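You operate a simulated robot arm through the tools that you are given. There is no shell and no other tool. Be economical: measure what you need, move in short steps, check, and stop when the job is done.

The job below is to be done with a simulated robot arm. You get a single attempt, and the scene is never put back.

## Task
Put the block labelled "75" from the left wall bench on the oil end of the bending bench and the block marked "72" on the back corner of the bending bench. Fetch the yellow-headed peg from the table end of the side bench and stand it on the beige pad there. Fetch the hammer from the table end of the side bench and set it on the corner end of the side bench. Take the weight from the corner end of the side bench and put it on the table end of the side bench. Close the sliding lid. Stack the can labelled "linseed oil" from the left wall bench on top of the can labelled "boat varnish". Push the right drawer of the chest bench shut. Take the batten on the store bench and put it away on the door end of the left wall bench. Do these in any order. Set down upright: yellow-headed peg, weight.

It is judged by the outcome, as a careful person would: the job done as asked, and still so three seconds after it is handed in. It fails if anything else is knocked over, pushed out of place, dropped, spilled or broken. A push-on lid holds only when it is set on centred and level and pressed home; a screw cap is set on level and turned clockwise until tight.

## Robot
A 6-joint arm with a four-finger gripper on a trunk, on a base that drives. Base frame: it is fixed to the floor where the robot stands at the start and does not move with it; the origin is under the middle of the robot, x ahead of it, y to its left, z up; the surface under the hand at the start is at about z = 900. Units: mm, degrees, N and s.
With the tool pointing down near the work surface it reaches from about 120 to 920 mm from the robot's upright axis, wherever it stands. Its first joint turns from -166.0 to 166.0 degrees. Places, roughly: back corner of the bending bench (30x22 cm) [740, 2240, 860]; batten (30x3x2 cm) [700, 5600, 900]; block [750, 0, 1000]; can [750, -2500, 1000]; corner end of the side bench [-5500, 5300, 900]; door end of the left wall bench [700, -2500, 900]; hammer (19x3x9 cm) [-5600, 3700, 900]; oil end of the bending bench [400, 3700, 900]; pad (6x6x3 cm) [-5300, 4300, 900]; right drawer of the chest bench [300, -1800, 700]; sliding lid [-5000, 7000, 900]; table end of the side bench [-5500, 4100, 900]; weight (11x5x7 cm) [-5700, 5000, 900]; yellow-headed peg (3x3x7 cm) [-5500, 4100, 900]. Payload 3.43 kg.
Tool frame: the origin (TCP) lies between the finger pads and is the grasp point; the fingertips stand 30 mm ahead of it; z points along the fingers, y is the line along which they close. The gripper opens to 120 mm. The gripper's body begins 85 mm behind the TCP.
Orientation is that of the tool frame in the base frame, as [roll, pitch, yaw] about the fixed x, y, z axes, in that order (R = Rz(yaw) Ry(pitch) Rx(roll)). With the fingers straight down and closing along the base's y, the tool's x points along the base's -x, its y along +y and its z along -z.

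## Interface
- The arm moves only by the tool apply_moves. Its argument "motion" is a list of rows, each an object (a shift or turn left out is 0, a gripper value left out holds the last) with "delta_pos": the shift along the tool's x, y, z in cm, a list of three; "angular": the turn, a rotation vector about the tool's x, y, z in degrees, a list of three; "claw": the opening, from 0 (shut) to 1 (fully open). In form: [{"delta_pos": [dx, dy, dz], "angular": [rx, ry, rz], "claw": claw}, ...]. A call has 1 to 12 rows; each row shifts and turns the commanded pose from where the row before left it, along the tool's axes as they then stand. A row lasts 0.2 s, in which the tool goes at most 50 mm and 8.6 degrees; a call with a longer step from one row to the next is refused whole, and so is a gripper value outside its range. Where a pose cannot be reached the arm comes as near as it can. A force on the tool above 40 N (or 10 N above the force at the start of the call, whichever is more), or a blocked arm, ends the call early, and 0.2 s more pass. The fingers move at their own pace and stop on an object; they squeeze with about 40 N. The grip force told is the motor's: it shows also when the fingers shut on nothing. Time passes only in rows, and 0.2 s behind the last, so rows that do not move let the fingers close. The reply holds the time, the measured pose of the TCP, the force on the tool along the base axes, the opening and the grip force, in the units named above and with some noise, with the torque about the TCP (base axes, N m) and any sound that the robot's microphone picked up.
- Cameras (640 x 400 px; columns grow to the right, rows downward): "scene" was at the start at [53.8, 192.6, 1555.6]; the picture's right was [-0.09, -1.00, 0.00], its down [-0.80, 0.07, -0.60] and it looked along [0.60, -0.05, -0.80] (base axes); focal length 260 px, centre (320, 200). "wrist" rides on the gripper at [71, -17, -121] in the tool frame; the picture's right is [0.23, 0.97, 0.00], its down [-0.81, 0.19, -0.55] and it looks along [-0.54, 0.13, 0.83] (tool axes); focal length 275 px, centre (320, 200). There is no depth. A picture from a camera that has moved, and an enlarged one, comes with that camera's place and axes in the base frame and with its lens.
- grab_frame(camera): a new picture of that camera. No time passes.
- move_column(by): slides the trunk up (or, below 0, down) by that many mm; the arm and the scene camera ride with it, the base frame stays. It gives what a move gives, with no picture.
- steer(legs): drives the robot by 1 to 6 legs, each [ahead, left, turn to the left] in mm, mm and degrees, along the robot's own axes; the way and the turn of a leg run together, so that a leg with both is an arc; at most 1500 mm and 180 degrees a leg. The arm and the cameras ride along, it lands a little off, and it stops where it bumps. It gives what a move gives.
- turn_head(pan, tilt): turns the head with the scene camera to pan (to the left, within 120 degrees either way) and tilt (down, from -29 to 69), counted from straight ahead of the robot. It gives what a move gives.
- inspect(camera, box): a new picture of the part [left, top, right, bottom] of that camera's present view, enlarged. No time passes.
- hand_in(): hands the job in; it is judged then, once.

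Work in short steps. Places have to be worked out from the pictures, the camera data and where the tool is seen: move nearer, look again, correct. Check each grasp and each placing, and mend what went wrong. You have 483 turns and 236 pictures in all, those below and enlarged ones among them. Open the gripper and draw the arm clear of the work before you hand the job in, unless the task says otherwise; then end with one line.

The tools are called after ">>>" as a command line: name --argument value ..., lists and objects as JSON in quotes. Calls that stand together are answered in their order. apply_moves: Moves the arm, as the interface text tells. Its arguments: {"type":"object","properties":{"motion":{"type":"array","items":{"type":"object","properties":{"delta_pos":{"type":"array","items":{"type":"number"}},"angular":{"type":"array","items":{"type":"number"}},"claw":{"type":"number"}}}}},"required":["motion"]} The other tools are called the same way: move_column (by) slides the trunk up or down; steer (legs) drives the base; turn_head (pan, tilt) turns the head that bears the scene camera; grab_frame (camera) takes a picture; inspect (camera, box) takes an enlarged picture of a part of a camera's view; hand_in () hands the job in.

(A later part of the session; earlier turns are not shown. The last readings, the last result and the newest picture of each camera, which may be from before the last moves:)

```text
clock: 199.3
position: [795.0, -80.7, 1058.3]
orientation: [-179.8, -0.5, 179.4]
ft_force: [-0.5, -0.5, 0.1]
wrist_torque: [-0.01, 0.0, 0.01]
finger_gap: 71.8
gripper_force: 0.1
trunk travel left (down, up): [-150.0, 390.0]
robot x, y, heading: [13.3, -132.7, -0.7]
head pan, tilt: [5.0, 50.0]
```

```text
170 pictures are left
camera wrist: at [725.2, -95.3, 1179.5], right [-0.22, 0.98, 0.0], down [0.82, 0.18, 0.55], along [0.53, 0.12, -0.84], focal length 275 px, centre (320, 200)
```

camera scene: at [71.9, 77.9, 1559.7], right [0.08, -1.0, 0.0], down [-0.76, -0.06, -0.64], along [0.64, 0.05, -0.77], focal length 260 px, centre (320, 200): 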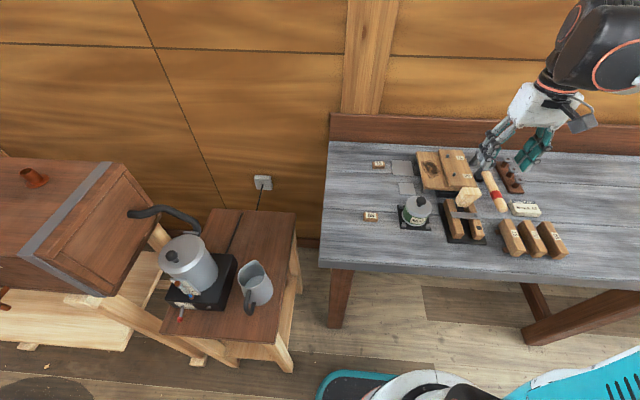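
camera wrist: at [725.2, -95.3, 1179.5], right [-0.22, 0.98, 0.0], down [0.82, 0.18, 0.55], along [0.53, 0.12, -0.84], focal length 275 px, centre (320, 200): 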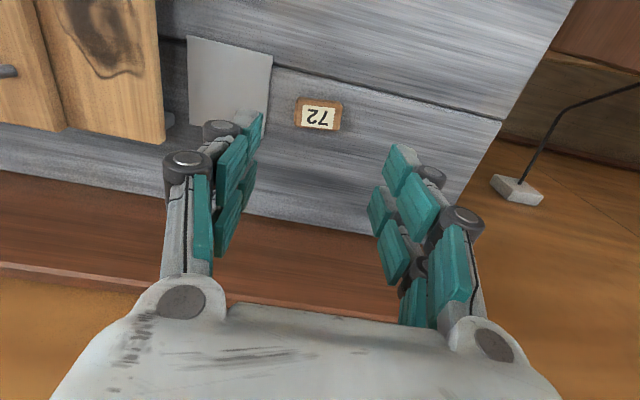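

>>> apply_moves --motion '[{"delta_pos": [-0.3, 0, 4], "claw": 0.52}, {"delta_pos": [-0.05, 0, 4]}, {"delta_pos": [0, 0, 3.7]}, {"claw": 0.1}, {}, {}]'

>>> grab_frame --camera "wrist"

```text
clock: 200.7
position: [798.7, -80.9, 940.3]
orientation: [-179.9, -0.5, 179.4]
ft_force: [-0.1, -0.2, -0.7]
wrist_torque: [0.03, -0.01, 0.02]
finger_gap: 44.1
gripper_force: 40.4
trunk travel left (down, up): [-150.0, 390.0]
robot x, y, heading: [13.7, -127.6, -0.4]
head pan, tilt: [5.0, 50.0]
```

```text
169 pictures are left
camera wrist: at [728.6, -95.6, 1061.4], right [-0.22, 0.98, 0.0], down [0.82, 0.18, 0.55], along [0.53, 0.12, -0.84], focal length 275 px, centre (320, 200)
```

wrist: 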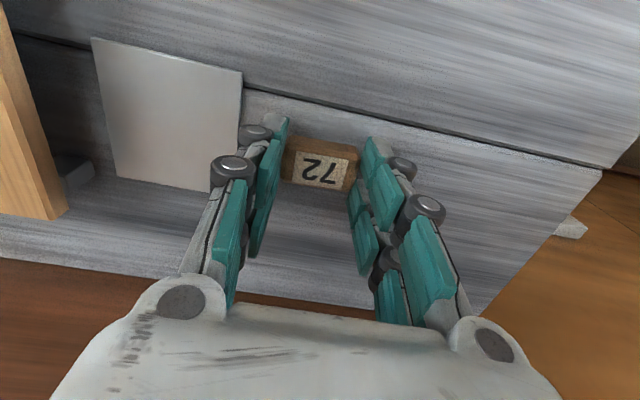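

Gripped 72. Lift, retract, and drive to the bending bench's back corner.

>>> apply_moves --motion '[{"delta_pos": [0, 0, -4.5]}, {"delta_pos": [0, 0, -4.5]}, {"delta_pos": [0, 0, -4.5]}, {"delta_pos": [0, 0, -4.5]}, {"delta_pos": [0, 0, -4.5]}, {"delta_pos": [0, 0, -3.5]}, {"delta_pos": [4.4, -2, 0]}, {"delta_pos": [4.4, -2, 0]}, {"delta_pos": [4.4, -2, 0]}, {"delta_pos": [4.4, -2, 0]}, {"delta_pos": [4.4, -2, 0]}, {"delta_pos": [4.4, -2, 0]}]'

>>> steer --legs '[[-500, 0, 0.6], [0, 1500, 0], [0, 830, 0]]'

>>> grab_frame --camera "scene"

```text
clock: 203.3
position: [536.3, -197.9, 1202.3]
orientation: [-179.9, -0.4, 179.5]
ft_force: [0.0, -0.1, 0.9]
wrist_torque: [0.0, 0.0, -0.01]
finger_gap: 44.0
gripper_force: 40.1
trunk travel left (down, up): [-150.0, 390.0]
robot x, y, heading: [17.5, -127.2, -0.5]
head pan, tilt: [5.0, 50.0]
```

```text
clock: 217.2
position: [16.4, 2126.8, 1202.0]
orientation: [-179.9, -0.5, -178.6]
ft_force: [0.3, 0.3, -0.7]
wrist_torque: [-0.01, 0.01, -0.01]
finger_gap: 43.6
gripper_force: 39.4
trunk travel left (down, up): [-150.0, 390.0]
robot x, y, heading: [-508.5, 2180.8, 1.5]
head pan, tilt: [5.0, 50.0]
```

```text
168 pictures are left
camera scene: at [-457.8, 2388.5, 1559.7], right [0.11, -0.99, 0.0], down [-0.76, -0.08, -0.64], along [0.64, 0.07, -0.77], focal length 260 px, centre (320, 200)
```

scene: 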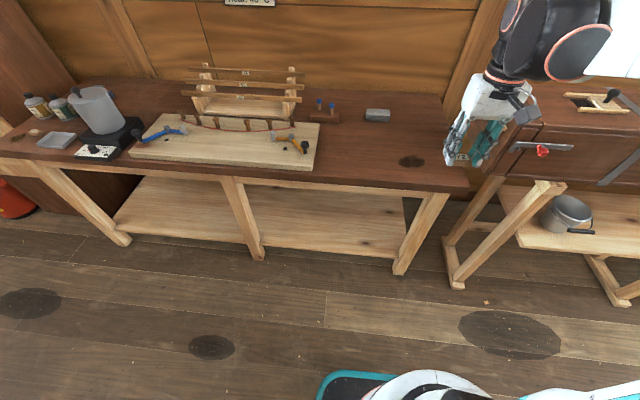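

>>> steer --legs '[[390, 120, -1.5]]'

>>> grab_frame --camera "scene"

```text
clock: 219.7
position: [403.2, 2245.6, 1201.8]
orientation: [-179.9, -0.5, -179.9]
ft_force: [-0.2, -0.5, -0.2]
wrist_torque: [-0.01, 0.04, -0.04]
finger_gap: 43.7
gripper_force: 39.9
trunk travel left (down, up): [-150.0, 390.0]
robot x, y, heading: [-122.1, 2308.4, 0.0]
head pan, tilt: [5.0, 50.0]
```

```text
167 pictures are left
camera scene: at [-65.3, 2515.9, 1559.7], right [0.09, -1.0, 0.0], down [-0.76, -0.07, -0.64], along [0.64, 0.06, -0.77], focal length 260 px, centre (320, 200)
```

scene: 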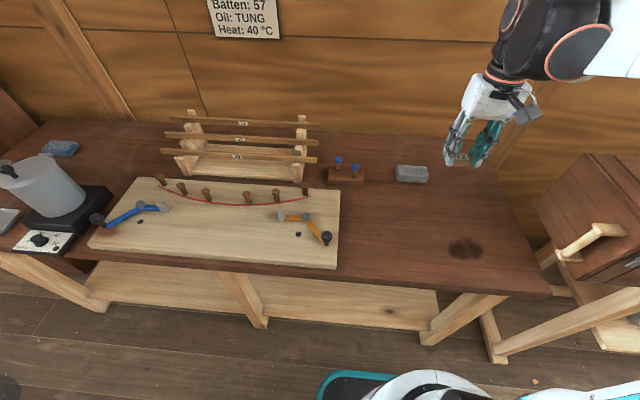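

>>> apply_moves --motion '[{"delta_pos": [-4.4, 0.86, 0]}, {"delta_pos": [-4.4, 0.86, 0]}, {"delta_pos": [-4.4, 0.86, 0]}, {"delta_pos": [-4.4, 0.86, 0]}, {"delta_pos": [-4.4, 0.86, 0]}, {"delta_pos": [-4.4, 0.86, 0]}, {"delta_pos": [-4.4, 0.86, 0]}, {"delta_pos": [-4.4, 0.86, 0]}, {"delta_pos": [0, 0, 4.5]}, {"delta_pos": [0, 0, 4.5]}, {"delta_pos": [0, 0, 4.5]}, {"delta_pos": [0, 0, 4.5]}]'

>>> grab_frame --camera "scene"

>>> grab_frame --camera "wrist"

```text
clock: 222.3
position: [751.0, 2310.9, 1019.5]
orientation: [-179.9, -0.5, -179.8]
ft_force: [0.0, -0.2, -0.7]
wrist_torque: [0.01, -0.01, -0.02]
finger_gap: 43.4
gripper_force: 39.8
trunk travel left (down, up): [-150.0, 390.0]
robot x, y, heading: [-119.4, 2310.2, 0.2]
head pan, tilt: [5.0, 50.0]
```

```text
166 pictures are left
camera scene: at [-65.2, 2515.9, 1559.7], right [0.09, -1.0, 0.0], down [-0.76, -0.07, -0.64], along [0.64, 0.06, -0.77], focal length 260 px, centre (320, 200)
```

scene: 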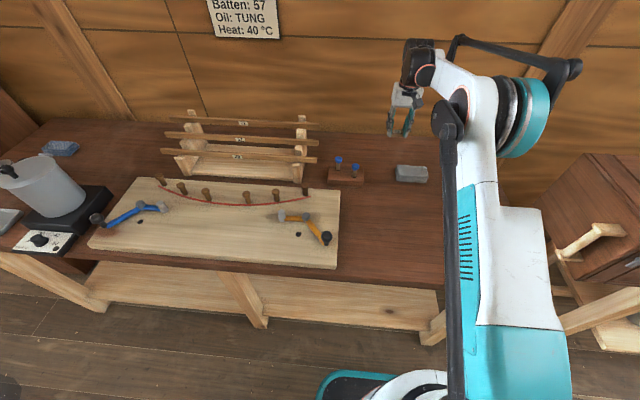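

```text
165 pictures are left
camera wrist: at [681.2, 2294.6, 1140.1], right [-0.23, 0.97, 0.0], down [0.81, 0.19, 0.55], along [0.53, 0.13, -0.84], focal length 275 px, centre (320, 200)
```

wrist: 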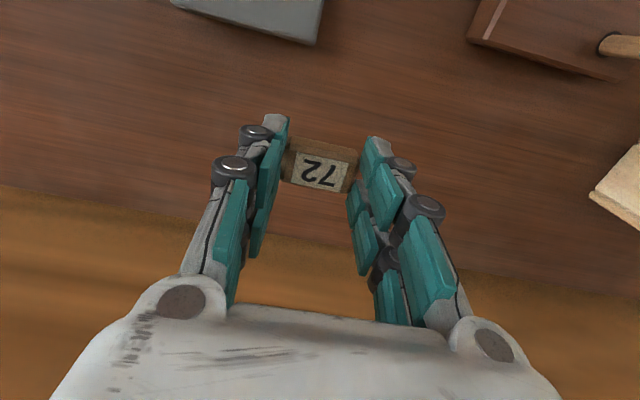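

Spot is clear. Lower to contact.

>>> apply_moves --motion '[{"delta_pos": [0, 0, 4.5]}, {"delta_pos": [0, 0, 4.5]}, {"delta_pos": [0, 0, 2.2]}, {"delta_pos": [0, 0, 0.5]}, {"delta_pos": [0, 0, 0.4]}, {"delta_pos": [0, 0, 0.3]}, {"delta_pos": [0, 0, 0.3]}, {"delta_pos": [0, 0, 0.3]}]'

```text
clock: 224.1
position: [752.2, 2317.0, 893.4]
orientation: [-179.9, -0.4, -179.7]
ft_force: [6.2, 2.6, 37.6]
wrist_torque: [0.08, -0.2, 0.02]
finger_gap: 43.6
gripper_force: 39.9
trunk travel left (down, up): [-150.0, 390.0]
robot x, y, heading: [-120.4, 2313.0, 0.1]
head pan, tilt: [5.0, 50.0]
```

>>> apply_moves --motion '[{"delta_pos": [0, 0, -0.1]}, {"claw": 0.5}, {}, {"delta_pos": [0, 0, -4]}, {"delta_pos": [0, 0, -4.5]}, {"delta_pos": [0, 0, -4.5]}, {"delta_pos": [0, 0, -4.5]}, {"delta_pos": [0, 0, -4.5]}, {"delta_pos": [0, 0, -4.5]}, {"delta_pos": [0, 0, -4.5]}]'

>>> grab_frame --camera "wrist"

```text
clock: 226.3
position: [755.2, 2313.5, 1202.9]
orientation: [-179.9, -0.6, -179.9]
ft_force: [-0.2, 1.0, -0.1]
wrist_torque: [-0.02, 0.06, -0.01]
finger_gap: 60.1
gripper_force: 0.0
trunk travel left (down, up): [-150.0, 390.0]
robot x, y, heading: [-124.0, 2313.6, -0.0]
head pan, tilt: [5.0, 50.0]
```

```text
164 pictures are left
camera wrist: at [686.3, 2296.7, 1324.5], right [-0.23, 0.97, 0.0], down [0.82, 0.19, 0.55], along [0.53, 0.13, -0.84], focal length 275 px, centre (320, 200)
```

wrist: 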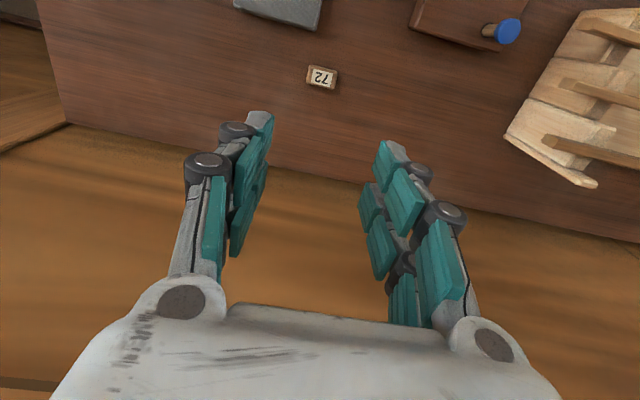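

Block 72 placed. Now to the side bench: retract, back away, turn around and look.

>>> apply_moves --motion '[{"delta_pos": [4.5, -0.5, 0]}, {"delta_pos": [4.5, -0.5, 0]}, {"delta_pos": [4.5, -1, 0]}, {"delta_pos": [4.5, -2, 0]}, {"delta_pos": [4.5, -2, 0]}, {"delta_pos": [4.5, -2, 0]}, {"delta_pos": [4.5, -2, 0]}, {"delta_pos": [4, -2, 0]}, {"delta_pos": [0, -4, 0]}, {"delta_pos": [0, -4, 0]}]'

>>> steer --legs '[[-1200, 0, 0], [0, 0, 170]]'

>>> turn_head --pan 5 --tilt 15

>>> grab_frame --camera "scene"

```text
clock: 228.5
position: [398.2, 2113.2, 1199.1]
orientation: [-180.0, -0.5, -179.8]
ft_force: [-0.3, -1.3, -0.3]
wrist_torque: [0.01, 0.02, -0.01]
finger_gap: 59.8
gripper_force: 0.2
trunk travel left (down, up): [-150.0, 390.0]
robot x, y, heading: [-119.1, 2311.6, 0.1]
head pan, tilt: [5.0, 50.0]
```

```text
clock: 241.8
position: [-1829.6, 2520.4, 1200.8]
orientation: [-179.9, -0.5, -3.4]
ft_force: [0.1, -0.4, -0.4]
wrist_torque: [0.02, 0.02, -0.01]
finger_gap: 59.9
gripper_force: 0.0
trunk travel left (down, up): [-150.0, 390.0]
robot x, y, heading: [-1324.7, 2292.9, 176.3]
head pan, tilt: [5.0, 50.0]
```

```text
clock: 242.8
position: [-1829.7, 2521.2, 1200.9]
orientation: [-179.9, -0.5, -3.4]
ft_force: [-0.5, 0.0, 0.1]
wrist_torque: [-0.02, -0.01, 0.02]
finger_gap: 59.9
gripper_force: 0.0
trunk travel left (down, up): [-150.0, 390.0]
robot x, y, heading: [-1326.4, 2292.1, 176.6]
head pan, tilt: [5.0, 15.0]
```

```text
163 pictures are left
camera scene: at [-1410.7, 2089.8, 1613.4], right [-0.03, 1.0, 0.0], down [0.26, 0.01, -0.97], along [-0.97, -0.02, -0.26], focal length 260 px, centre (320, 200)
```

scene: 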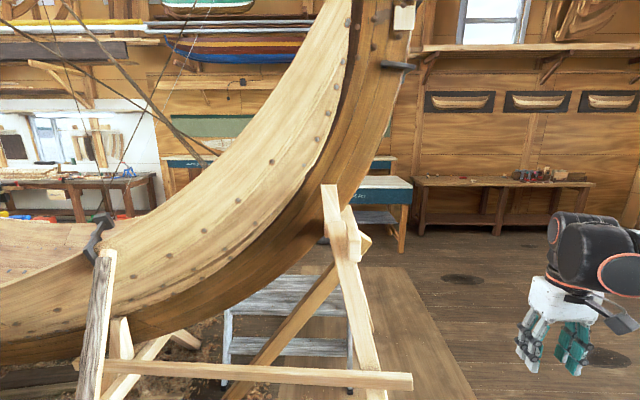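

A boat is in the middle; the side bench stands on the far wall (x≈-5500, y 3300–5800). I'll go sideways to y≈4300, then ahead.

>>> steer --legs '[[0, 0, 3.4], [0, -1500, 0], [0, -550, 0], [1500, 0, 0]]'

>>> grab_frame --camera "scene"

```text
clock: 260.1
position: [-3341.0, 4460.4, 1200.6]
orientation: [-179.9, -0.6, 0.8]
ft_force: [-0.1, -0.5, 0.2]
wrist_torque: [-0.01, 0.03, 0.03]
finger_gap: 60.1
gripper_force: 0.1
trunk travel left (down, up): [-150.0, 390.0]
robot x, y, heading: [-2820.0, 4274.4, -179.1]
head pan, tilt: [5.0, 15.0]
```

```text
162 pictures are left
camera scene: at [-2889.1, 4062.8, 1613.5], right [-0.1, 0.99, 0.0], down [0.26, 0.03, -0.97], along [-0.96, -0.1, -0.26], focal length 260 px, centre (320, 200)
```

scene: 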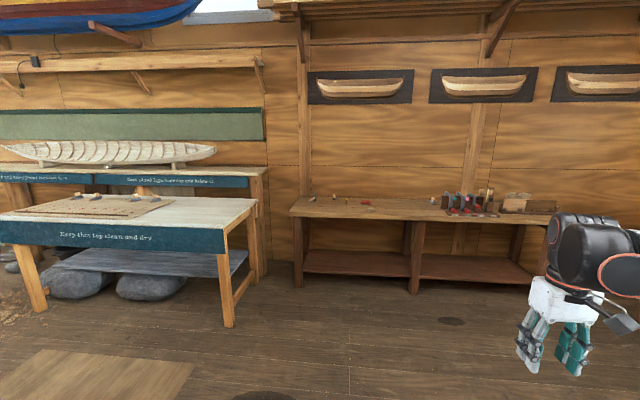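

>>> steer --legs '[[1400, 0, -0.9]]'

>>> turn_head --pan 5 --tilt 30

>>> grab_frame --camera "scene"

```text
clock: 266.9
position: [-4698.0, 4384.2, 1201.0]
orientation: [-179.9, -0.5, 3.5]
ft_force: [0.4, -1.0, 0.6]
wrist_torque: [0.0, 0.01, 0.0]
finger_gap: 59.9
gripper_force: 0.1
trunk travel left (down, up): [-150.0, 390.0]
robot x, y, heading: [-4165.8, 4220.6, -176.5]
head pan, tilt: [5.0, 15.0]
```

```text
clock: 267.7
position: [-4700.1, 4384.2, 1201.1]
orientation: [-180.0, -0.5, 3.6]
ft_force: [-0.4, 0.5, 0.9]
wrist_torque: [-0.03, 0.03, 0.0]
finger_gap: 60.0
gripper_force: 0.0
trunk travel left (down, up): [-150.0, 390.0]
robot x, y, heading: [-4167.7, 4221.5, -176.6]
head pan, tilt: [5.0, 30.0]
```

```text
161 pictures are left
camera scene: at [-4227.2, 4007.7, 1589.3], right [-0.15, 0.99, 0.0], down [0.49, 0.07, -0.87], along [-0.86, -0.13, -0.5], focal length 260 px, centre (320, 200)
```

scene: 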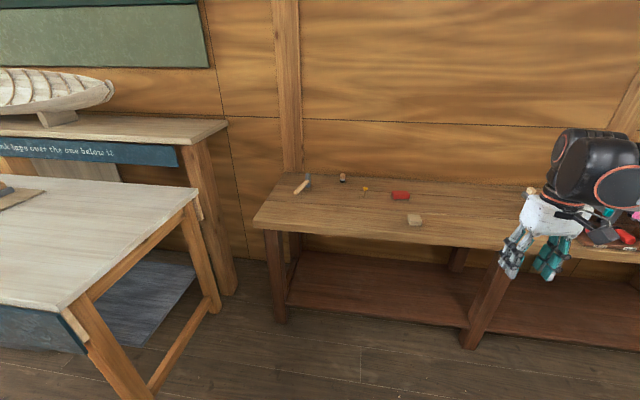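

>>> inspect --camera "scene" --box '[250, 150, 460, 250]'

```text
3.05 times, centred on (355, 200) of scene
camera zoom: at [-4227.2, 4007.7, 1589.3], right [-0.15, 0.99, 0.0], down [0.49, 0.07, -0.87], along [-0.86, -0.13, -0.5], focal length 793 px, centre (213, 200)
```

zoom: 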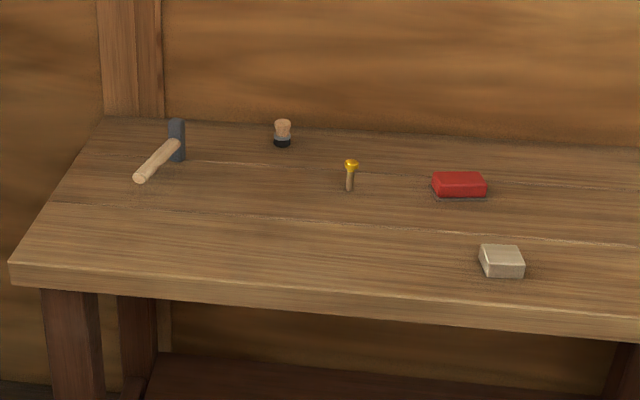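

Peg at ≈(-5484, 4064), beige pad ≈(-5269, 4284), hammer ≈(-5600, 3700). Drive up to x≈-4780.

>>> steer --legs '[[590, 0, -3.4]]'

>>> turn_head --pan 5 --tilt 45

>>> grab_frame --camera "scene"

```text
clock: 271.0
position: [-5281.8, 4384.9, 1201.2]
orientation: [-179.9, -0.5, 1.0]
ft_force: [-0.5, 0.7, 0.5]
wrist_torque: [-0.01, -0.01, 0.02]
finger_gap: 59.8
gripper_force: 0.0
trunk travel left (down, up): [-150.0, 390.0]
robot x, y, heading: [-4757.3, 4198.5, -178.9]
head pan, tilt: [5.0, 30.0]
```

```text
clock: 271.8
position: [-5281.7, 4383.7, 1200.4]
orientation: [-179.9, -0.6, 1.0]
ft_force: [0.5, 1.0, 0.6]
wrist_torque: [0.01, 0.01, 0.02]
finger_gap: 60.3
gripper_force: 0.1
trunk travel left (down, up): [-150.0, 390.0]
robot x, y, heading: [-4760.9, 4196.7, -179.0]
head pan, tilt: [5.0, 45.0]
```

```text
159 pictures are left
camera scene: at [-4818.4, 3988.2, 1566.7], right [-0.1, 0.99, 0.0], down [0.7, 0.07, -0.71], along [-0.7, -0.07, -0.71], focal length 260 px, centre (320, 200)
```

scene: 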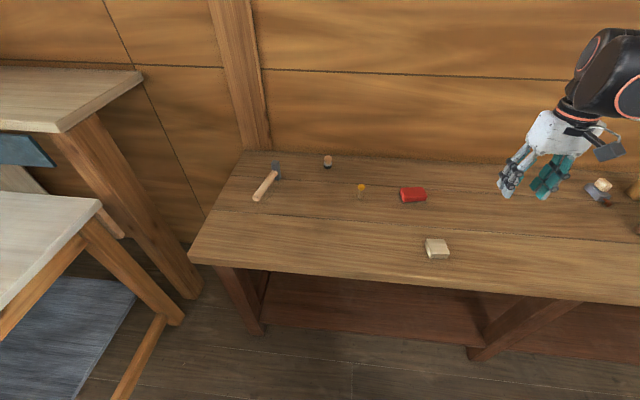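

>>> apply_moves --motion '[{"delta_pos": [-2.31, 3.52, 1.33]}, {"delta_pos": [-2.31, 3.52, 1.33]}, {"delta_pos": [-2.31, 3.52, 1.33]}, {"delta_pos": [-2.31, 3.52, 1.33]}, {"delta_pos": [-2.31, 3.52, 1.33]}, {"delta_pos": [-2.31, 3.52, 1.33]}, {"delta_pos": [-2.31, 3.52, 1.33]}, {"delta_pos": [-2.31, 3.52, 1.33]}, {"delta_pos": [-2.31, 3.52, 1.33]}]'

>>> grab_frame --camera "wrist"

```text
clock: 273.8
position: [-5482.9, 4064.8, 1076.5]
orientation: [-179.8, -0.5, 1.0]
ft_force: [-0.6, 0.6, -0.2]
wrist_torque: [0.0, 0.03, 0.03]
finger_gap: 60.1
gripper_force: 0.1
trunk travel left (down, up): [-150.0, 390.0]
robot x, y, heading: [-4760.4, 4195.1, -178.8]
head pan, tilt: [5.0, 45.0]
```

```text
158 pictures are left
camera wrist: at [-5411.8, 4083.3, 1197.8], right [0.25, -0.97, 0.0], down [-0.81, -0.21, 0.55], along [-0.53, -0.13, -0.84], focal length 275 px, centre (320, 200)
```

wrist: 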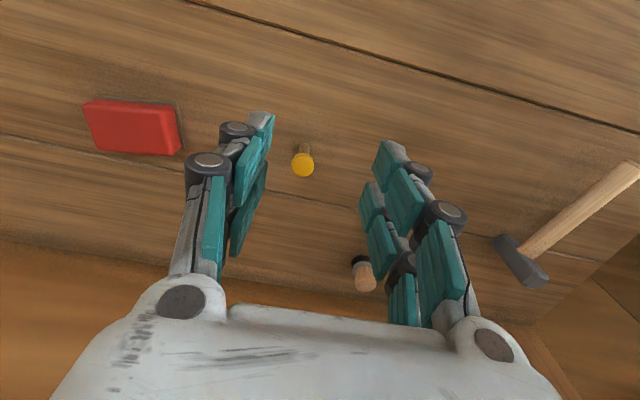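

Combining both cameras gives the side bench surface near z≈830 and the peg at ≈(-5560, 4071). Move over it and check.

>>> apply_moves --motion '[{"delta_pos": [-2.6, -0.24, 2.5]}, {"delta_pos": [-2.6, -0.24, 2.5]}, {"delta_pos": [-2.6, -0.24, 2.5]}]'

>>> grab_frame --camera "wrist"

```text
clock: 274.6
position: [-5563.5, 4068.8, 1000.4]
orientation: [-179.9, -0.5, 0.9]
ft_force: [-0.2, 0.0, 0.1]
wrist_torque: [-0.01, -0.01, 0.01]
finger_gap: 60.1
gripper_force: 0.1
trunk travel left (down, up): [-150.0, 390.0]
robot x, y, heading: [-4764.8, 4200.9, -179.3]
head pan, tilt: [5.0, 45.0]
```

```text
157 pictures are left
camera wrist: at [-5491.8, 4086.8, 1121.7], right [0.25, -0.97, 0.0], down [-0.81, -0.21, 0.55], along [-0.53, -0.14, -0.84], focal length 275 px, centre (320, 200)
```

wrist: 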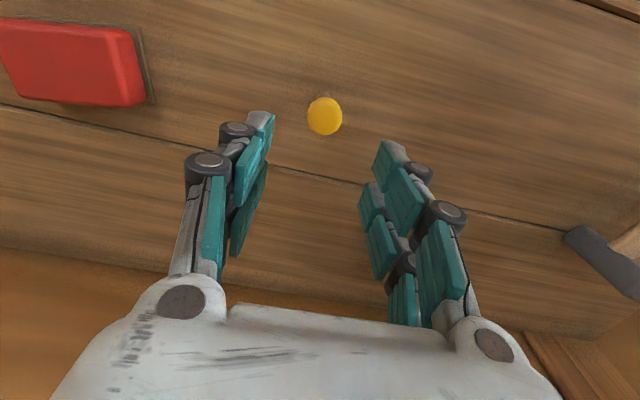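

>>> apply_moves --motion '[{"delta_pos": [0.45, 0.3, 4]}, {"delta_pos": [0, 0, 4]}, {"delta_pos": [0, 0, 3.2]}]'

>>> grab_frame --camera "wrist"

```text
clock: 275.4
position: [-5556.0, 4067.3, 889.0]
orientation: [-179.9, -0.5, 1.0]
ft_force: [-0.2, -0.4, 1.8]
wrist_torque: [-0.13, 0.13, -0.02]
finger_gap: 60.3
gripper_force: 0.2
trunk travel left (down, up): [-150.0, 390.0]
robot x, y, heading: [-4758.8, 4197.8, -178.9]
head pan, tilt: [5.0, 45.0]
```

```text
156 pictures are left
camera wrist: at [-5484.2, 4085.2, 1009.6], right [0.25, -0.97, 0.0], down [-0.81, -0.21, 0.55], along [-0.53, -0.14, -0.84], focal length 275 px, centre (320, 200)
```

wrist: 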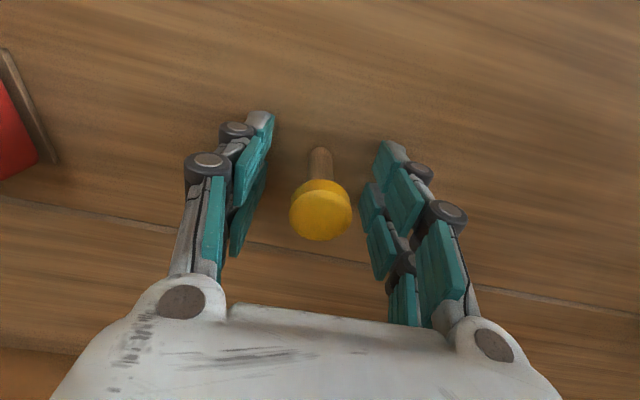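

>>> apply_moves --motion '[{"claw": 0}, {}, {}, {}]'

>>> grab_frame --camera "wrist"

```text
clock: 276.4
position: [-5553.3, 4067.1, 888.9]
orientation: [-179.9, -0.4, 1.0]
ft_force: [2.8, -1.6, 14.3]
wrist_torque: [-0.09, 0.06, 0.09]
finger_gap: 21.2
gripper_force: 40.1
trunk travel left (down, up): [-150.0, 390.0]
robot x, y, heading: [-4757.6, 4196.7, -179.1]
head pan, tilt: [5.0, 45.0]
```

```text
155 pictures are left
camera wrist: at [-5483.4, 4085.2, 1010.3], right [0.25, -0.97, 0.0], down [-0.81, -0.21, 0.55], along [-0.53, -0.14, -0.84], focal length 275 px, centre (320, 200)
```

wrist: 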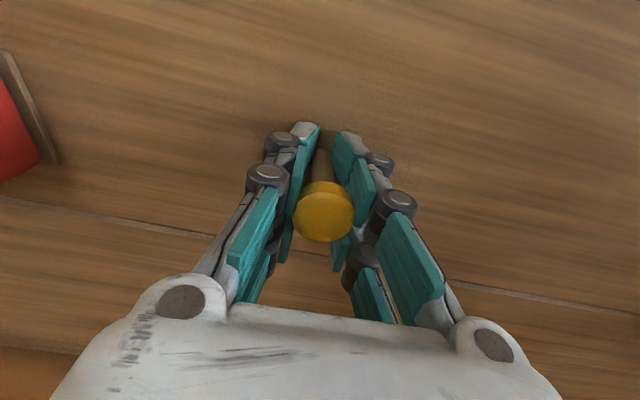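

>>> apply_moves --motion '[{"delta_pos": [0, 0, -2]}, {"delta_pos": [0, 0, -4]}, {"delta_pos": [0, 0, -4]}, {"delta_pos": [0, 0, -4]}]'

>>> grab_frame --camera "wrist"

>>> inspect --camera "scene" --box '[300, 100, 480, 270]'

```text
clock: 277.4
position: [-5557.6, 4070.9, 1033.4]
orientation: [-179.9, -0.5, 0.9]
ft_force: [0.4, 0.3, 0.0]
wrist_torque: [0.02, 0.02, 0.05]
finger_gap: 20.9
gripper_force: 40.1
trunk travel left (down, up): [-150.0, 390.0]
robot x, y, heading: [-4757.1, 4197.1, -178.9]
head pan, tilt: [5.0, 45.0]
```

```text
154 pictures are left
camera wrist: at [-5486.9, 4088.5, 1153.9], right [0.25, -0.97, 0.0], down [-0.81, -0.21, 0.55], along [-0.53, -0.14, -0.84], focal length 275 px, centre (320, 200)
```

wrist: 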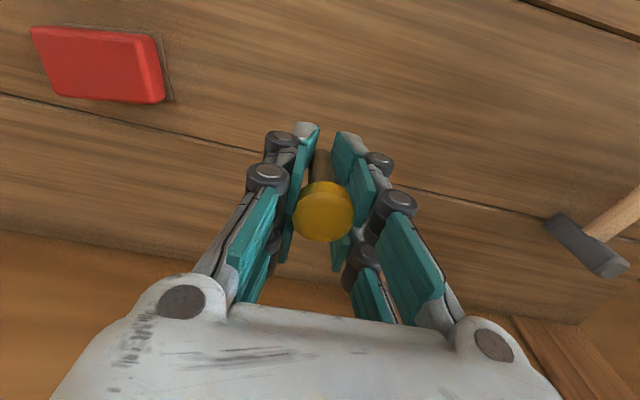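

```text
2.35 times, centred on (390, 185) of scene
camera zoom: at [-4818.3, 3988.1, 1566.7], right [-0.1, 0.99, 0.0], down [0.7, 0.07, -0.71], along [-0.7, -0.07, -0.71], focal length 612 px, centre (155, 235)
```

zoom: 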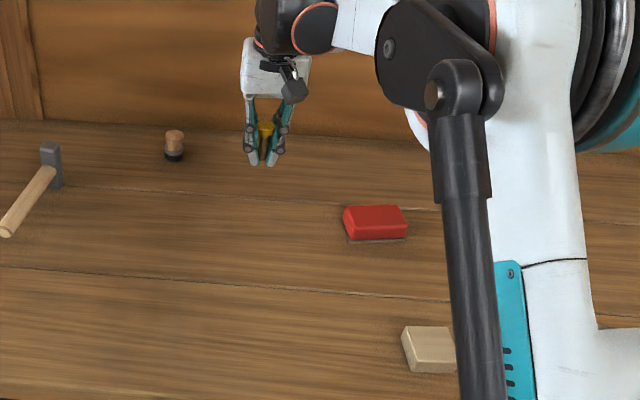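

>>> apply_moves --motion '[{"delta_pos": [2.89, -3.0, 0]}, {"delta_pos": [2.89, -3.0, 0]}, {"delta_pos": [2.89, -3.0, 0]}, {"delta_pos": [2.89, -3.0, 0]}, {"delta_pos": [2.89, -3.0, 0]}, {"delta_pos": [2.89, -3.0, 0]}, {"delta_pos": [2.89, -3.0, 0]}, {"delta_pos": [2.89, -3.0, 0]}]'

>>> grab_frame --camera "wrist"

>>> grab_frame --camera "scene"

```text
clock: 279.2
position: [-5326.4, 4312.8, 1031.9]
orientation: [-179.8, -0.5, 1.0]
ft_force: [-0.3, 0.1, 0.4]
wrist_torque: [0.0, 0.02, 0.01]
finger_gap: 21.0
gripper_force: 40.0
trunk travel left (down, up): [-150.0, 390.0]
robot x, y, heading: [-4761.6, 4195.4, -179.0]
head pan, tilt: [5.0, 45.0]
```

```text
152 pictures are left
camera wrist: at [-5256.1, 4332.1, 1153.8], right [0.25, -0.97, 0.0], down [-0.81, -0.21, 0.55], along [-0.53, -0.14, -0.84], focal length 275 px, centre (320, 200)
```

wrist: 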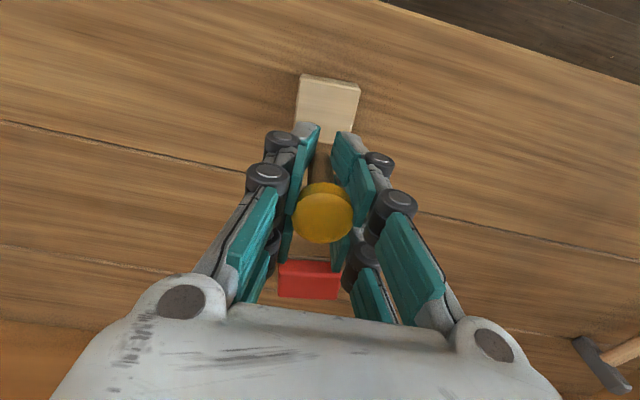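

```text
151 pictures are left
camera scene: at [-4818.3, 3988.2, 1566.7], right [-0.1, 0.99, 0.0], down [0.7, 0.07, -0.71], along [-0.7, -0.07, -0.71], focal length 260 px, centre (320, 200)
```

scene: 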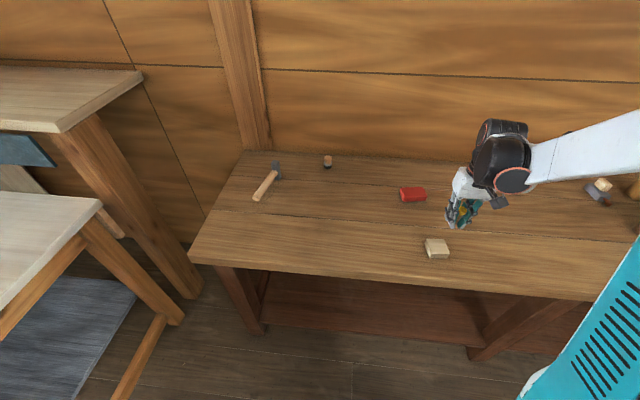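

>>> apply_moves --motion '[{"delta_pos": [0, 0.7, 2.5]}, {"delta_pos": [0, 0, 2.5]}, {"delta_pos": [0, 0, 2.5]}]'

>>> grab_frame --camera "wrist"

>>> inspect --camera "scene" --box '[380, 170, 500, 270]'

```text
clock: 280.0
position: [-5327.5, 4305.1, 957.3]
orientation: [-179.9, -0.4, 1.0]
ft_force: [0.2, 0.1, -0.9]
wrist_torque: [-0.03, 0.0, 0.02]
finger_gap: 21.2
gripper_force: 39.8
trunk travel left (down, up): [-150.0, 390.0]
robot x, y, heading: [-4760.3, 4195.3, -178.9]
head pan, tilt: [5.0, 45.0]
```

```text
150 pictures are left
camera wrist: at [-5258.0, 4323.7, 1078.8], right [0.25, -0.97, 0.0], down [-0.81, -0.21, 0.55], along [-0.53, -0.14, -0.84], focal length 275 px, centre (320, 200)
```

wrist: 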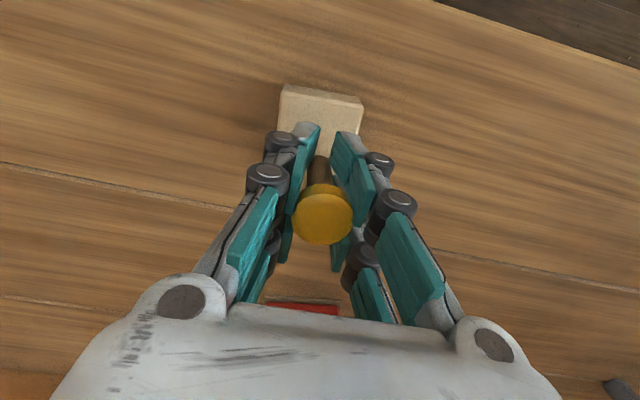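

```text
4.00 times, centred on (440, 220) of scene
camera zoom: at [-4818.7, 3988.3, 1566.6], right [-0.1, 0.99, 0.0], down [0.7, 0.07, -0.71], along [-0.7, -0.07, -0.71], focal length 1041 px, centre (-160, 120)
```

zoom: 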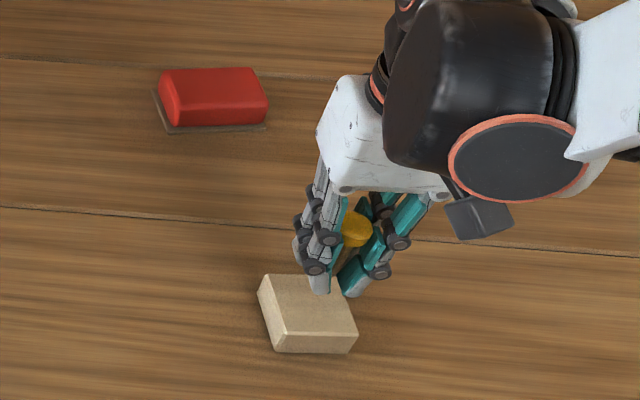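

>>> inspect --camera "wrist" --box '[260, 70, 400, 158]'

```text
4.55 times, centred on (330, 114) of wrist
camera zoom: at [-5258.0, 4323.7, 1078.8], right [0.25, -0.97, 0.0], down [-0.81, -0.21, 0.55], along [-0.53, -0.14, -0.84], focal length 1251 px, centre (274, 591)
```

zoom: 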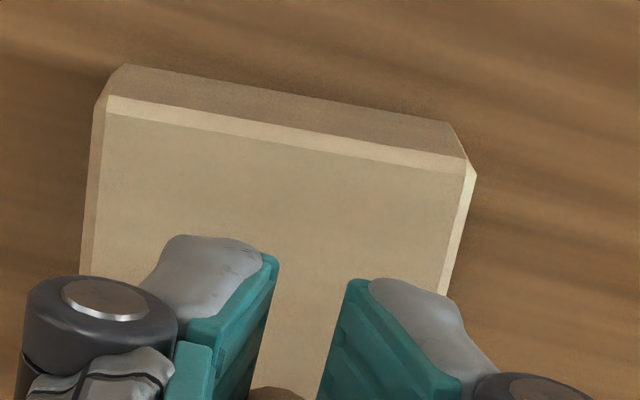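

Pad top ≈ z 872, centre ≈(-5333, 4303). Nudge and lower until contact.

>>> apply_moves --motion '[{"delta_pos": [-0.6, 0.25, 1.5]}, {"delta_pos": [0, 0, 0.8]}, {"delta_pos": [0, 0, 0.3]}, {"delta_pos": [0, 0, 0.3]}, {"delta_pos": [0, 0, 0.3]}]'

>>> inspect --camera "scene" --box '[390, 190, 480, 270]'

```text
clock: 281.2
position: [-5334.9, 4301.6, 925.7]
orientation: [-179.9, -0.5, 1.1]
ft_force: [-0.6, -0.8, -0.7]
wrist_torque: [0.0, 0.0, 0.01]
finger_gap: 20.0
gripper_force: 40.4
trunk travel left (down, up): [-150.0, 390.0]
robot x, y, heading: [-4757.8, 4196.3, -179.0]
head pan, tilt: [5.0, 45.0]
```

```text
5.00 times, centred on (435, 230) of scene
camera zoom: at [-4818.6, 3988.1, 1566.7], right [-0.1, 0.99, 0.0], down [0.7, 0.07, -0.71], along [-0.7, -0.07, -0.71], focal length 1302 px, centre (-255, 50)
```

zoom: 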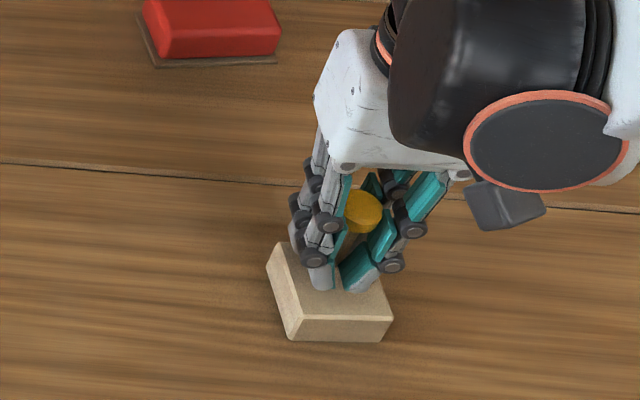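

>>> apply_moves --motion '[{"delta_pos": [0, 0, 0.2]}, {"delta_pos": [0, 0, 0.2]}, {"delta_pos": [0, 0, 0.2]}, {"delta_pos": [0, 0, 0.2]}]'

>>> grab_frame --camera "wrist"

```text
clock: 282.2
position: [-5334.0, 4300.2, 920.4]
orientation: [-179.9, -0.5, 1.0]
ft_force: [0.2, 0.3, -0.1]
wrist_torque: [0.03, -0.02, 0.0]
finger_gap: 20.2
gripper_force: 40.0
trunk travel left (down, up): [-150.0, 390.0]
robot x, y, heading: [-4763.9, 4196.7, -179.0]
head pan, tilt: [5.0, 45.0]
```

```text
146 pictures are left
camera wrist: at [-5263.3, 4319.5, 1040.4], right [0.25, -0.97, 0.0], down [-0.81, -0.21, 0.55], along [-0.53, -0.14, -0.84], focal length 275 px, centre (320, 200)
```

wrist: 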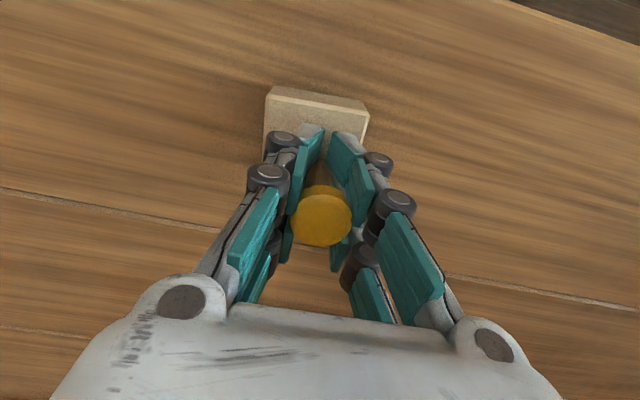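

>>> apply_moves --motion '[{"delta_pos": [0, 0, 0.2]}, {"delta_pos": [0, 0, 0.2]}, {"delta_pos": [0, 0, 0.2]}, {"delta_pos": [0, 0, 0.2]}, {"delta_pos": [0, 0, 0.2]}, {"delta_pos": [0, 0, 0.2]}]'

>>> inspect --camera "wrist" --box '[240, 70, 400, 260]'

```text
clock: 282.9
position: [-5333.2, 4300.6, 916.8]
orientation: [180.0, -0.4, 1.1]
ft_force: [0.8, 0.4, 28.3]
wrist_torque: [0.02, 0.05, 0.0]
finger_gap: 20.0
gripper_force: 40.0
trunk travel left (down, up): [-150.0, 390.0]
robot x, y, heading: [-4759.3, 4197.9, -178.8]
head pan, tilt: [5.0, 45.0]
stopped in row 3: the force on the tool passed its limit at 48 N (the readings are from after the stop); the commanded pose is now the measured one
```

```text
2.11 times, centred on (320, 165) of wrist
camera zoom: at [-5262.5, 4319.5, 1037.2], right [0.25, -0.97, 0.0], down [-0.81, -0.21, 0.55], along [-0.53, -0.13, -0.84], focal length 580 px, centre (320, 274)
```

zoom: 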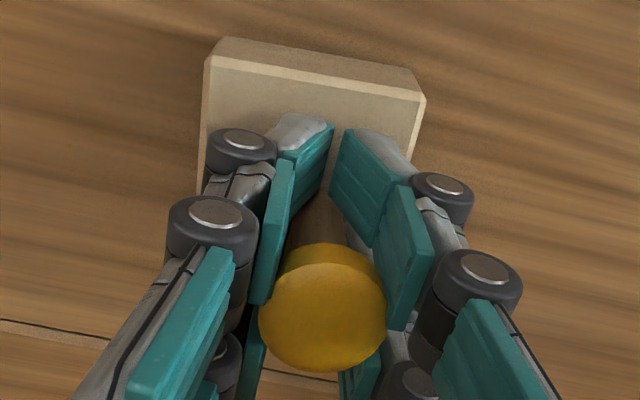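

>>> apply_moves --motion '[{"delta_pos": [0, 0, -0.05]}, {"claw": 0.22}, {"claw": 0.28}, {"claw": 0.35}, {"claw": 0.45}, {}]'

>>> grab_frame --camera "wrist"

```text
clock: 284.3
position: [-5335.5, 4300.3, 915.0]
orientation: [-179.9, -0.5, 1.0]
ft_force: [-0.5, -1.4, 3.3]
wrist_torque: [0.03, 0.03, 0.03]
finger_gap: 55.1
gripper_force: 0.1
trunk travel left (down, up): [-150.0, 390.0]
robot x, y, heading: [-4758.8, 4197.0, -179.1]
head pan, tilt: [5.0, 45.0]
```

```text
144 pictures are left
camera wrist: at [-5264.3, 4319.4, 1036.1], right [0.25, -0.97, 0.0], down [-0.81, -0.21, 0.55], along [-0.53, -0.13, -0.84], focal length 275 px, centre (320, 200)
```

wrist: 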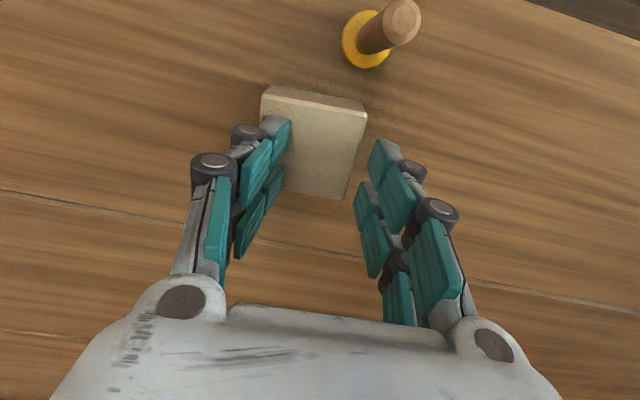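

The peg slipped off the pad on release. I'll lift and see how it lies.

>>> apply_moves --motion '[{"delta_pos": [0, 0, -4]}, {"delta_pos": [0, 0, -4.5]}, {"delta_pos": [0, 0, -4.5]}, {"delta_pos": [0, 0, -4.5]}]'

>>> grab_frame --camera "wrist"

>>> inspect --camera "scene" --box '[380, 180, 520, 290]'

```text
clock: 285.3
position: [-5334.7, 4298.8, 1094.1]
orientation: [-179.9, -0.4, 1.0]
ft_force: [-1.2, -0.6, 0.5]
wrist_torque: [-0.01, -0.01, 0.02]
finger_gap: 54.0
gripper_force: 0.1
trunk travel left (down, up): [-150.0, 390.0]
robot x, y, heading: [-4760.9, 4198.9, -179.0]
head pan, tilt: [5.0, 45.0]
```

```text
143 pictures are left
camera wrist: at [-5263.7, 4316.6, 1215.1], right [0.25, -0.97, 0.0], down [-0.81, -0.21, 0.55], along [-0.53, -0.13, -0.84], focal length 275 px, centre (320, 200)
```

wrist: 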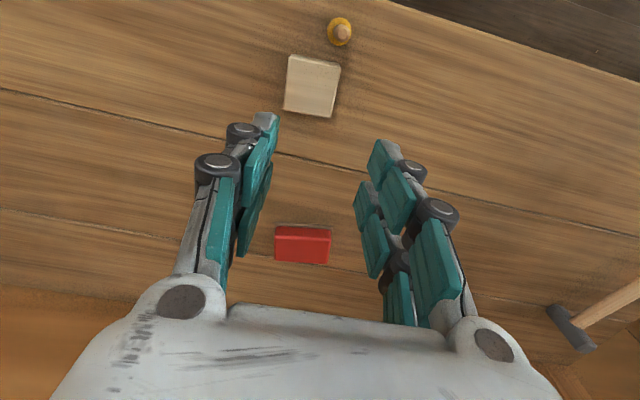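

```text
3.64 times, centred on (450, 235) of scene
camera zoom: at [-4818.2, 3988.1, 1566.7], right [-0.1, 0.99, 0.0], down [0.7, 0.07, -0.71], along [-0.7, -0.07, -0.71], focal length 946 px, centre (-153, 73)
```

zoom: 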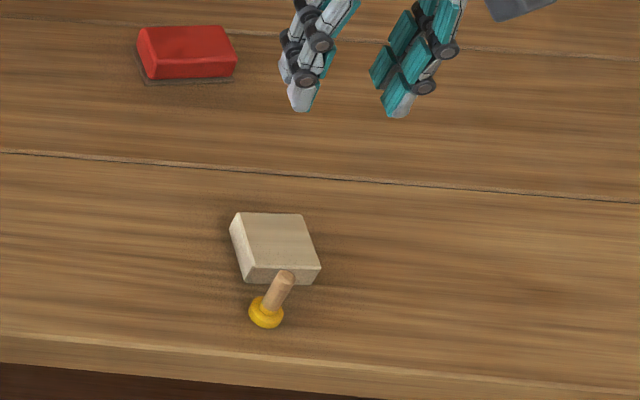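

The peg landed inverted on its head, ~45 mm from the bench front edge. I'll flip it: grasp the stem with a horizontal gripper, roll 180°, then set it on the pad. First back off and lower the trunk.

>>> steer --legs '[[-260, 0, -1]]'

>>> move_column --by -150

>>> apply_moves --motion '[{"angular": [0, -8.2, 0]}, {"angular": [0, -8.2, 0]}, {"angular": [0, -8.2, 0]}, {"angular": [0, -8.2, 0]}, {"angular": [0, -8.2, 0]}, {"angular": [0, -8.2, 0]}, {"angular": [0, -8.2, 0]}, {"angular": [0, -8.2, 0]}, {"angular": [0, -8.2, 0]}, {"angular": [0, -8.2, 0]}, {"angular": [0, -8.2, 0]}]'

```text
clock: 287.2
position: [-5069.8, 4310.9, 1094.3]
orientation: [-179.9, -0.3, -0.2]
ft_force: [-0.2, -0.2, 0.5]
wrist_torque: [0.03, 0.01, 0.02]
finger_gap: 54.1
gripper_force: 0.0
trunk travel left (down, up): [-150.0, 390.0]
robot x, y, heading: [-4500.5, 4195.7, 179.8]
head pan, tilt: [5.0, 45.0]
```

```text
clock: 289.0
position: [-5070.7, 4309.8, 943.4]
orientation: [-179.9, -0.4, -0.3]
ft_force: [0.0, 0.0, -0.2]
wrist_torque: [0.0, -0.01, 0.01]
finger_gap: 54.0
gripper_force: 0.0
trunk travel left (down, up): [0.0, 540.0]
robot x, y, heading: [-4499.2, 4200.6, 179.8]
head pan, tilt: [5.0, 45.0]
```

```text
clock: 291.4
position: [-5098.6, 4321.0, 1021.7]
orientation: [-163.5, 89.7, 16.2]
ft_force: [-0.1, 0.7, -0.8]
wrist_torque: [-0.01, -0.01, 0.03]
finger_gap: 54.1
gripper_force: 0.1
out of reach, approached as far as the arm can: row 9, 10, 11
trunk travel left (down, up): [0.0, 540.0]
robot x, y, heading: [-4497.1, 4198.6, 179.9]
head pan, tilt: [5.0, 45.0]
```

>>> apply_moves --motion '[{"delta_pos": [0, 0, 4]}, {"delta_pos": [0, 0, 4]}, {"delta_pos": [0, 0, 3]}, {}]'

>>> grab_frame --camera "scene"

>>> grab_frame --camera "wrist"

```text
clock: 292.4
position: [-5210.4, 4325.1, 1020.3]
orientation: [-153.9, 89.7, 26.0]
ft_force: [0.1, 0.2, 0.8]
wrist_torque: [0.02, 0.01, -0.01]
finger_gap: 54.0
gripper_force: 0.1
trunk travel left (down, up): [0.0, 540.0]
robot x, y, heading: [-4497.5, 4198.0, 179.9]
head pan, tilt: [5.0, 45.0]
```

```text
141 pictures are left
camera scene: at [-4560.4, 3991.2, 1416.6], right [-0.08, 1.0, 0.0], down [0.7, 0.06, -0.71], along [-0.7, -0.06, -0.71], focal length 260 px, centre (320, 200)
```

scene: 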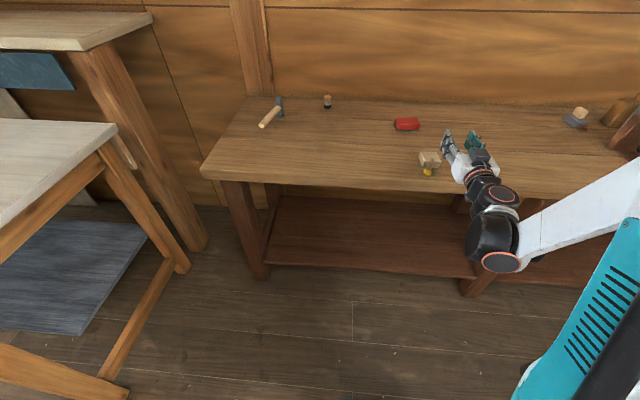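

```text
140 pictures are left
camera wrist: at [-5087.9, 4341.6, 948.9], right [0.0, -0.97, -0.23], down [0.55, -0.19, 0.81], along [-0.84, -0.13, 0.53], focal length 275 px, centre (320, 200)
```

wrist: 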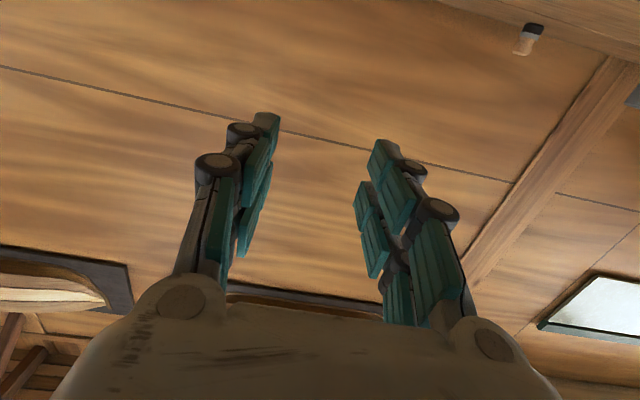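

>>> inspect --camera "scene" --box '[380, 120, 500, 200]'

```text
5.00 times, centred on (440, 160) of scene
camera zoom: at [-4560.4, 3991.2, 1416.6], right [-0.08, 1.0, 0.0], down [0.7, 0.06, -0.71], along [-0.7, -0.06, -0.71], focal length 1302 px, centre (-280, 400)
```

zoom: 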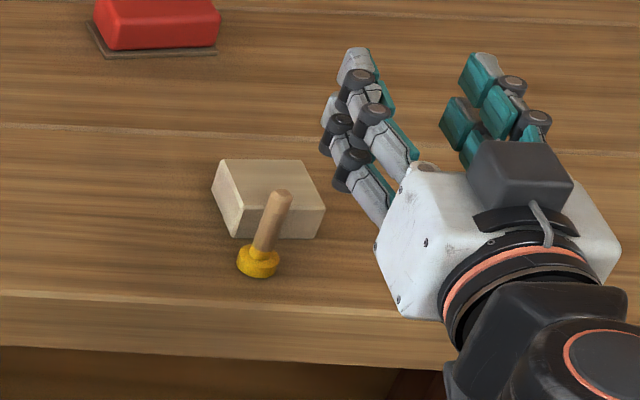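

The gripper is horizontal. I'll pull back off the edge, tip it ~10° upward (so that after the roll the hand ends up raised), and descend to grasp height, checking reach.

>>> apply_moves --motion '[{"delta_pos": [0, 0, -4]}, {"delta_pos": [0, 0, -3]}, {"delta_pos": [4, 0, 0]}, {"delta_pos": [4, 0, 0]}, {"delta_pos": [4, 0, 0]}, {"delta_pos": [2, 0, 0]}, {"angular": [0, -5, 0]}, {"angular": [0, -5, 0]}]'

>>> inspect --camera "scene" --box '[380, 120, 540, 230]'

```text
clock: 294.2
position: [-5211.1, 4346.0, 988.5]
orientation: [-1.0, 80.2, 178.9]
ft_force: [-0.2, -0.4, -0.3]
wrist_torque: [-0.01, -0.03, -0.02]
finger_gap: 54.0
gripper_force: 0.1
out of reach, approached as far as the arm can: row 3, 4, 5, 6, 7, 8
trunk travel left (down, up): [0.0, 540.0]
robot x, y, heading: [-4497.9, 4201.1, 179.7]
head pan, tilt: [5.0, 45.0]
```

```text
3.64 times, centred on (460, 175) of scene
camera zoom: at [-4559.9, 3991.2, 1416.7], right [-0.08, 1.0, 0.0], down [0.7, 0.06, -0.71], along [-0.7, -0.06, -0.71], focal length 946 px, centre (-189, 291)
```

zoom: 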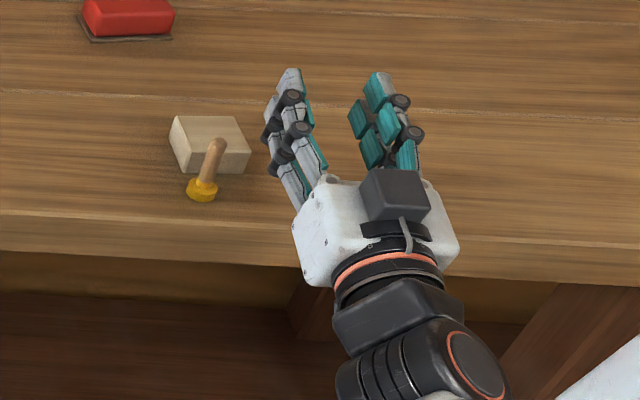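

Out of reach this low here; I'll try with the base further back so the arm is more extended.

>>> steer --legs '[[-190, 0, 0]]'

>>> apply_moves --motion '[{"delta_pos": [0, 0, 4]}, {"delta_pos": [0, 0, 4]}, {"delta_pos": [0, 0, 4]}, {"delta_pos": [3, 0, 0]}, {"delta_pos": [3, 0, 0]}, {"delta_pos": [3, 0, 0]}]'

```text
clock: 295.7
position: [-5021.0, 4345.9, 988.1]
orientation: [-0.6, 80.4, 179.2]
ft_force: [-0.5, 0.0, -0.1]
wrist_torque: [0.0, 0.0, 0.04]
finger_gap: 53.8
gripper_force: 0.1
trunk travel left (down, up): [0.0, 540.0]
robot x, y, heading: [-4309.6, 4200.9, 179.7]
head pan, tilt: [5.0, 45.0]
```

```text
clock: 297.1
position: [-5154.9, 4344.5, 917.4]
orientation: [-0.9, 80.2, 179.1]
ft_force: [0.0, -1.1, 0.0]
wrist_torque: [-0.01, -0.02, -0.01]
finger_gap: 53.9
gripper_force: 0.0
trunk travel left (down, up): [0.0, 540.0]
robot x, y, heading: [-4306.8, 4195.0, 179.7]
head pan, tilt: [5.0, 45.0]
```

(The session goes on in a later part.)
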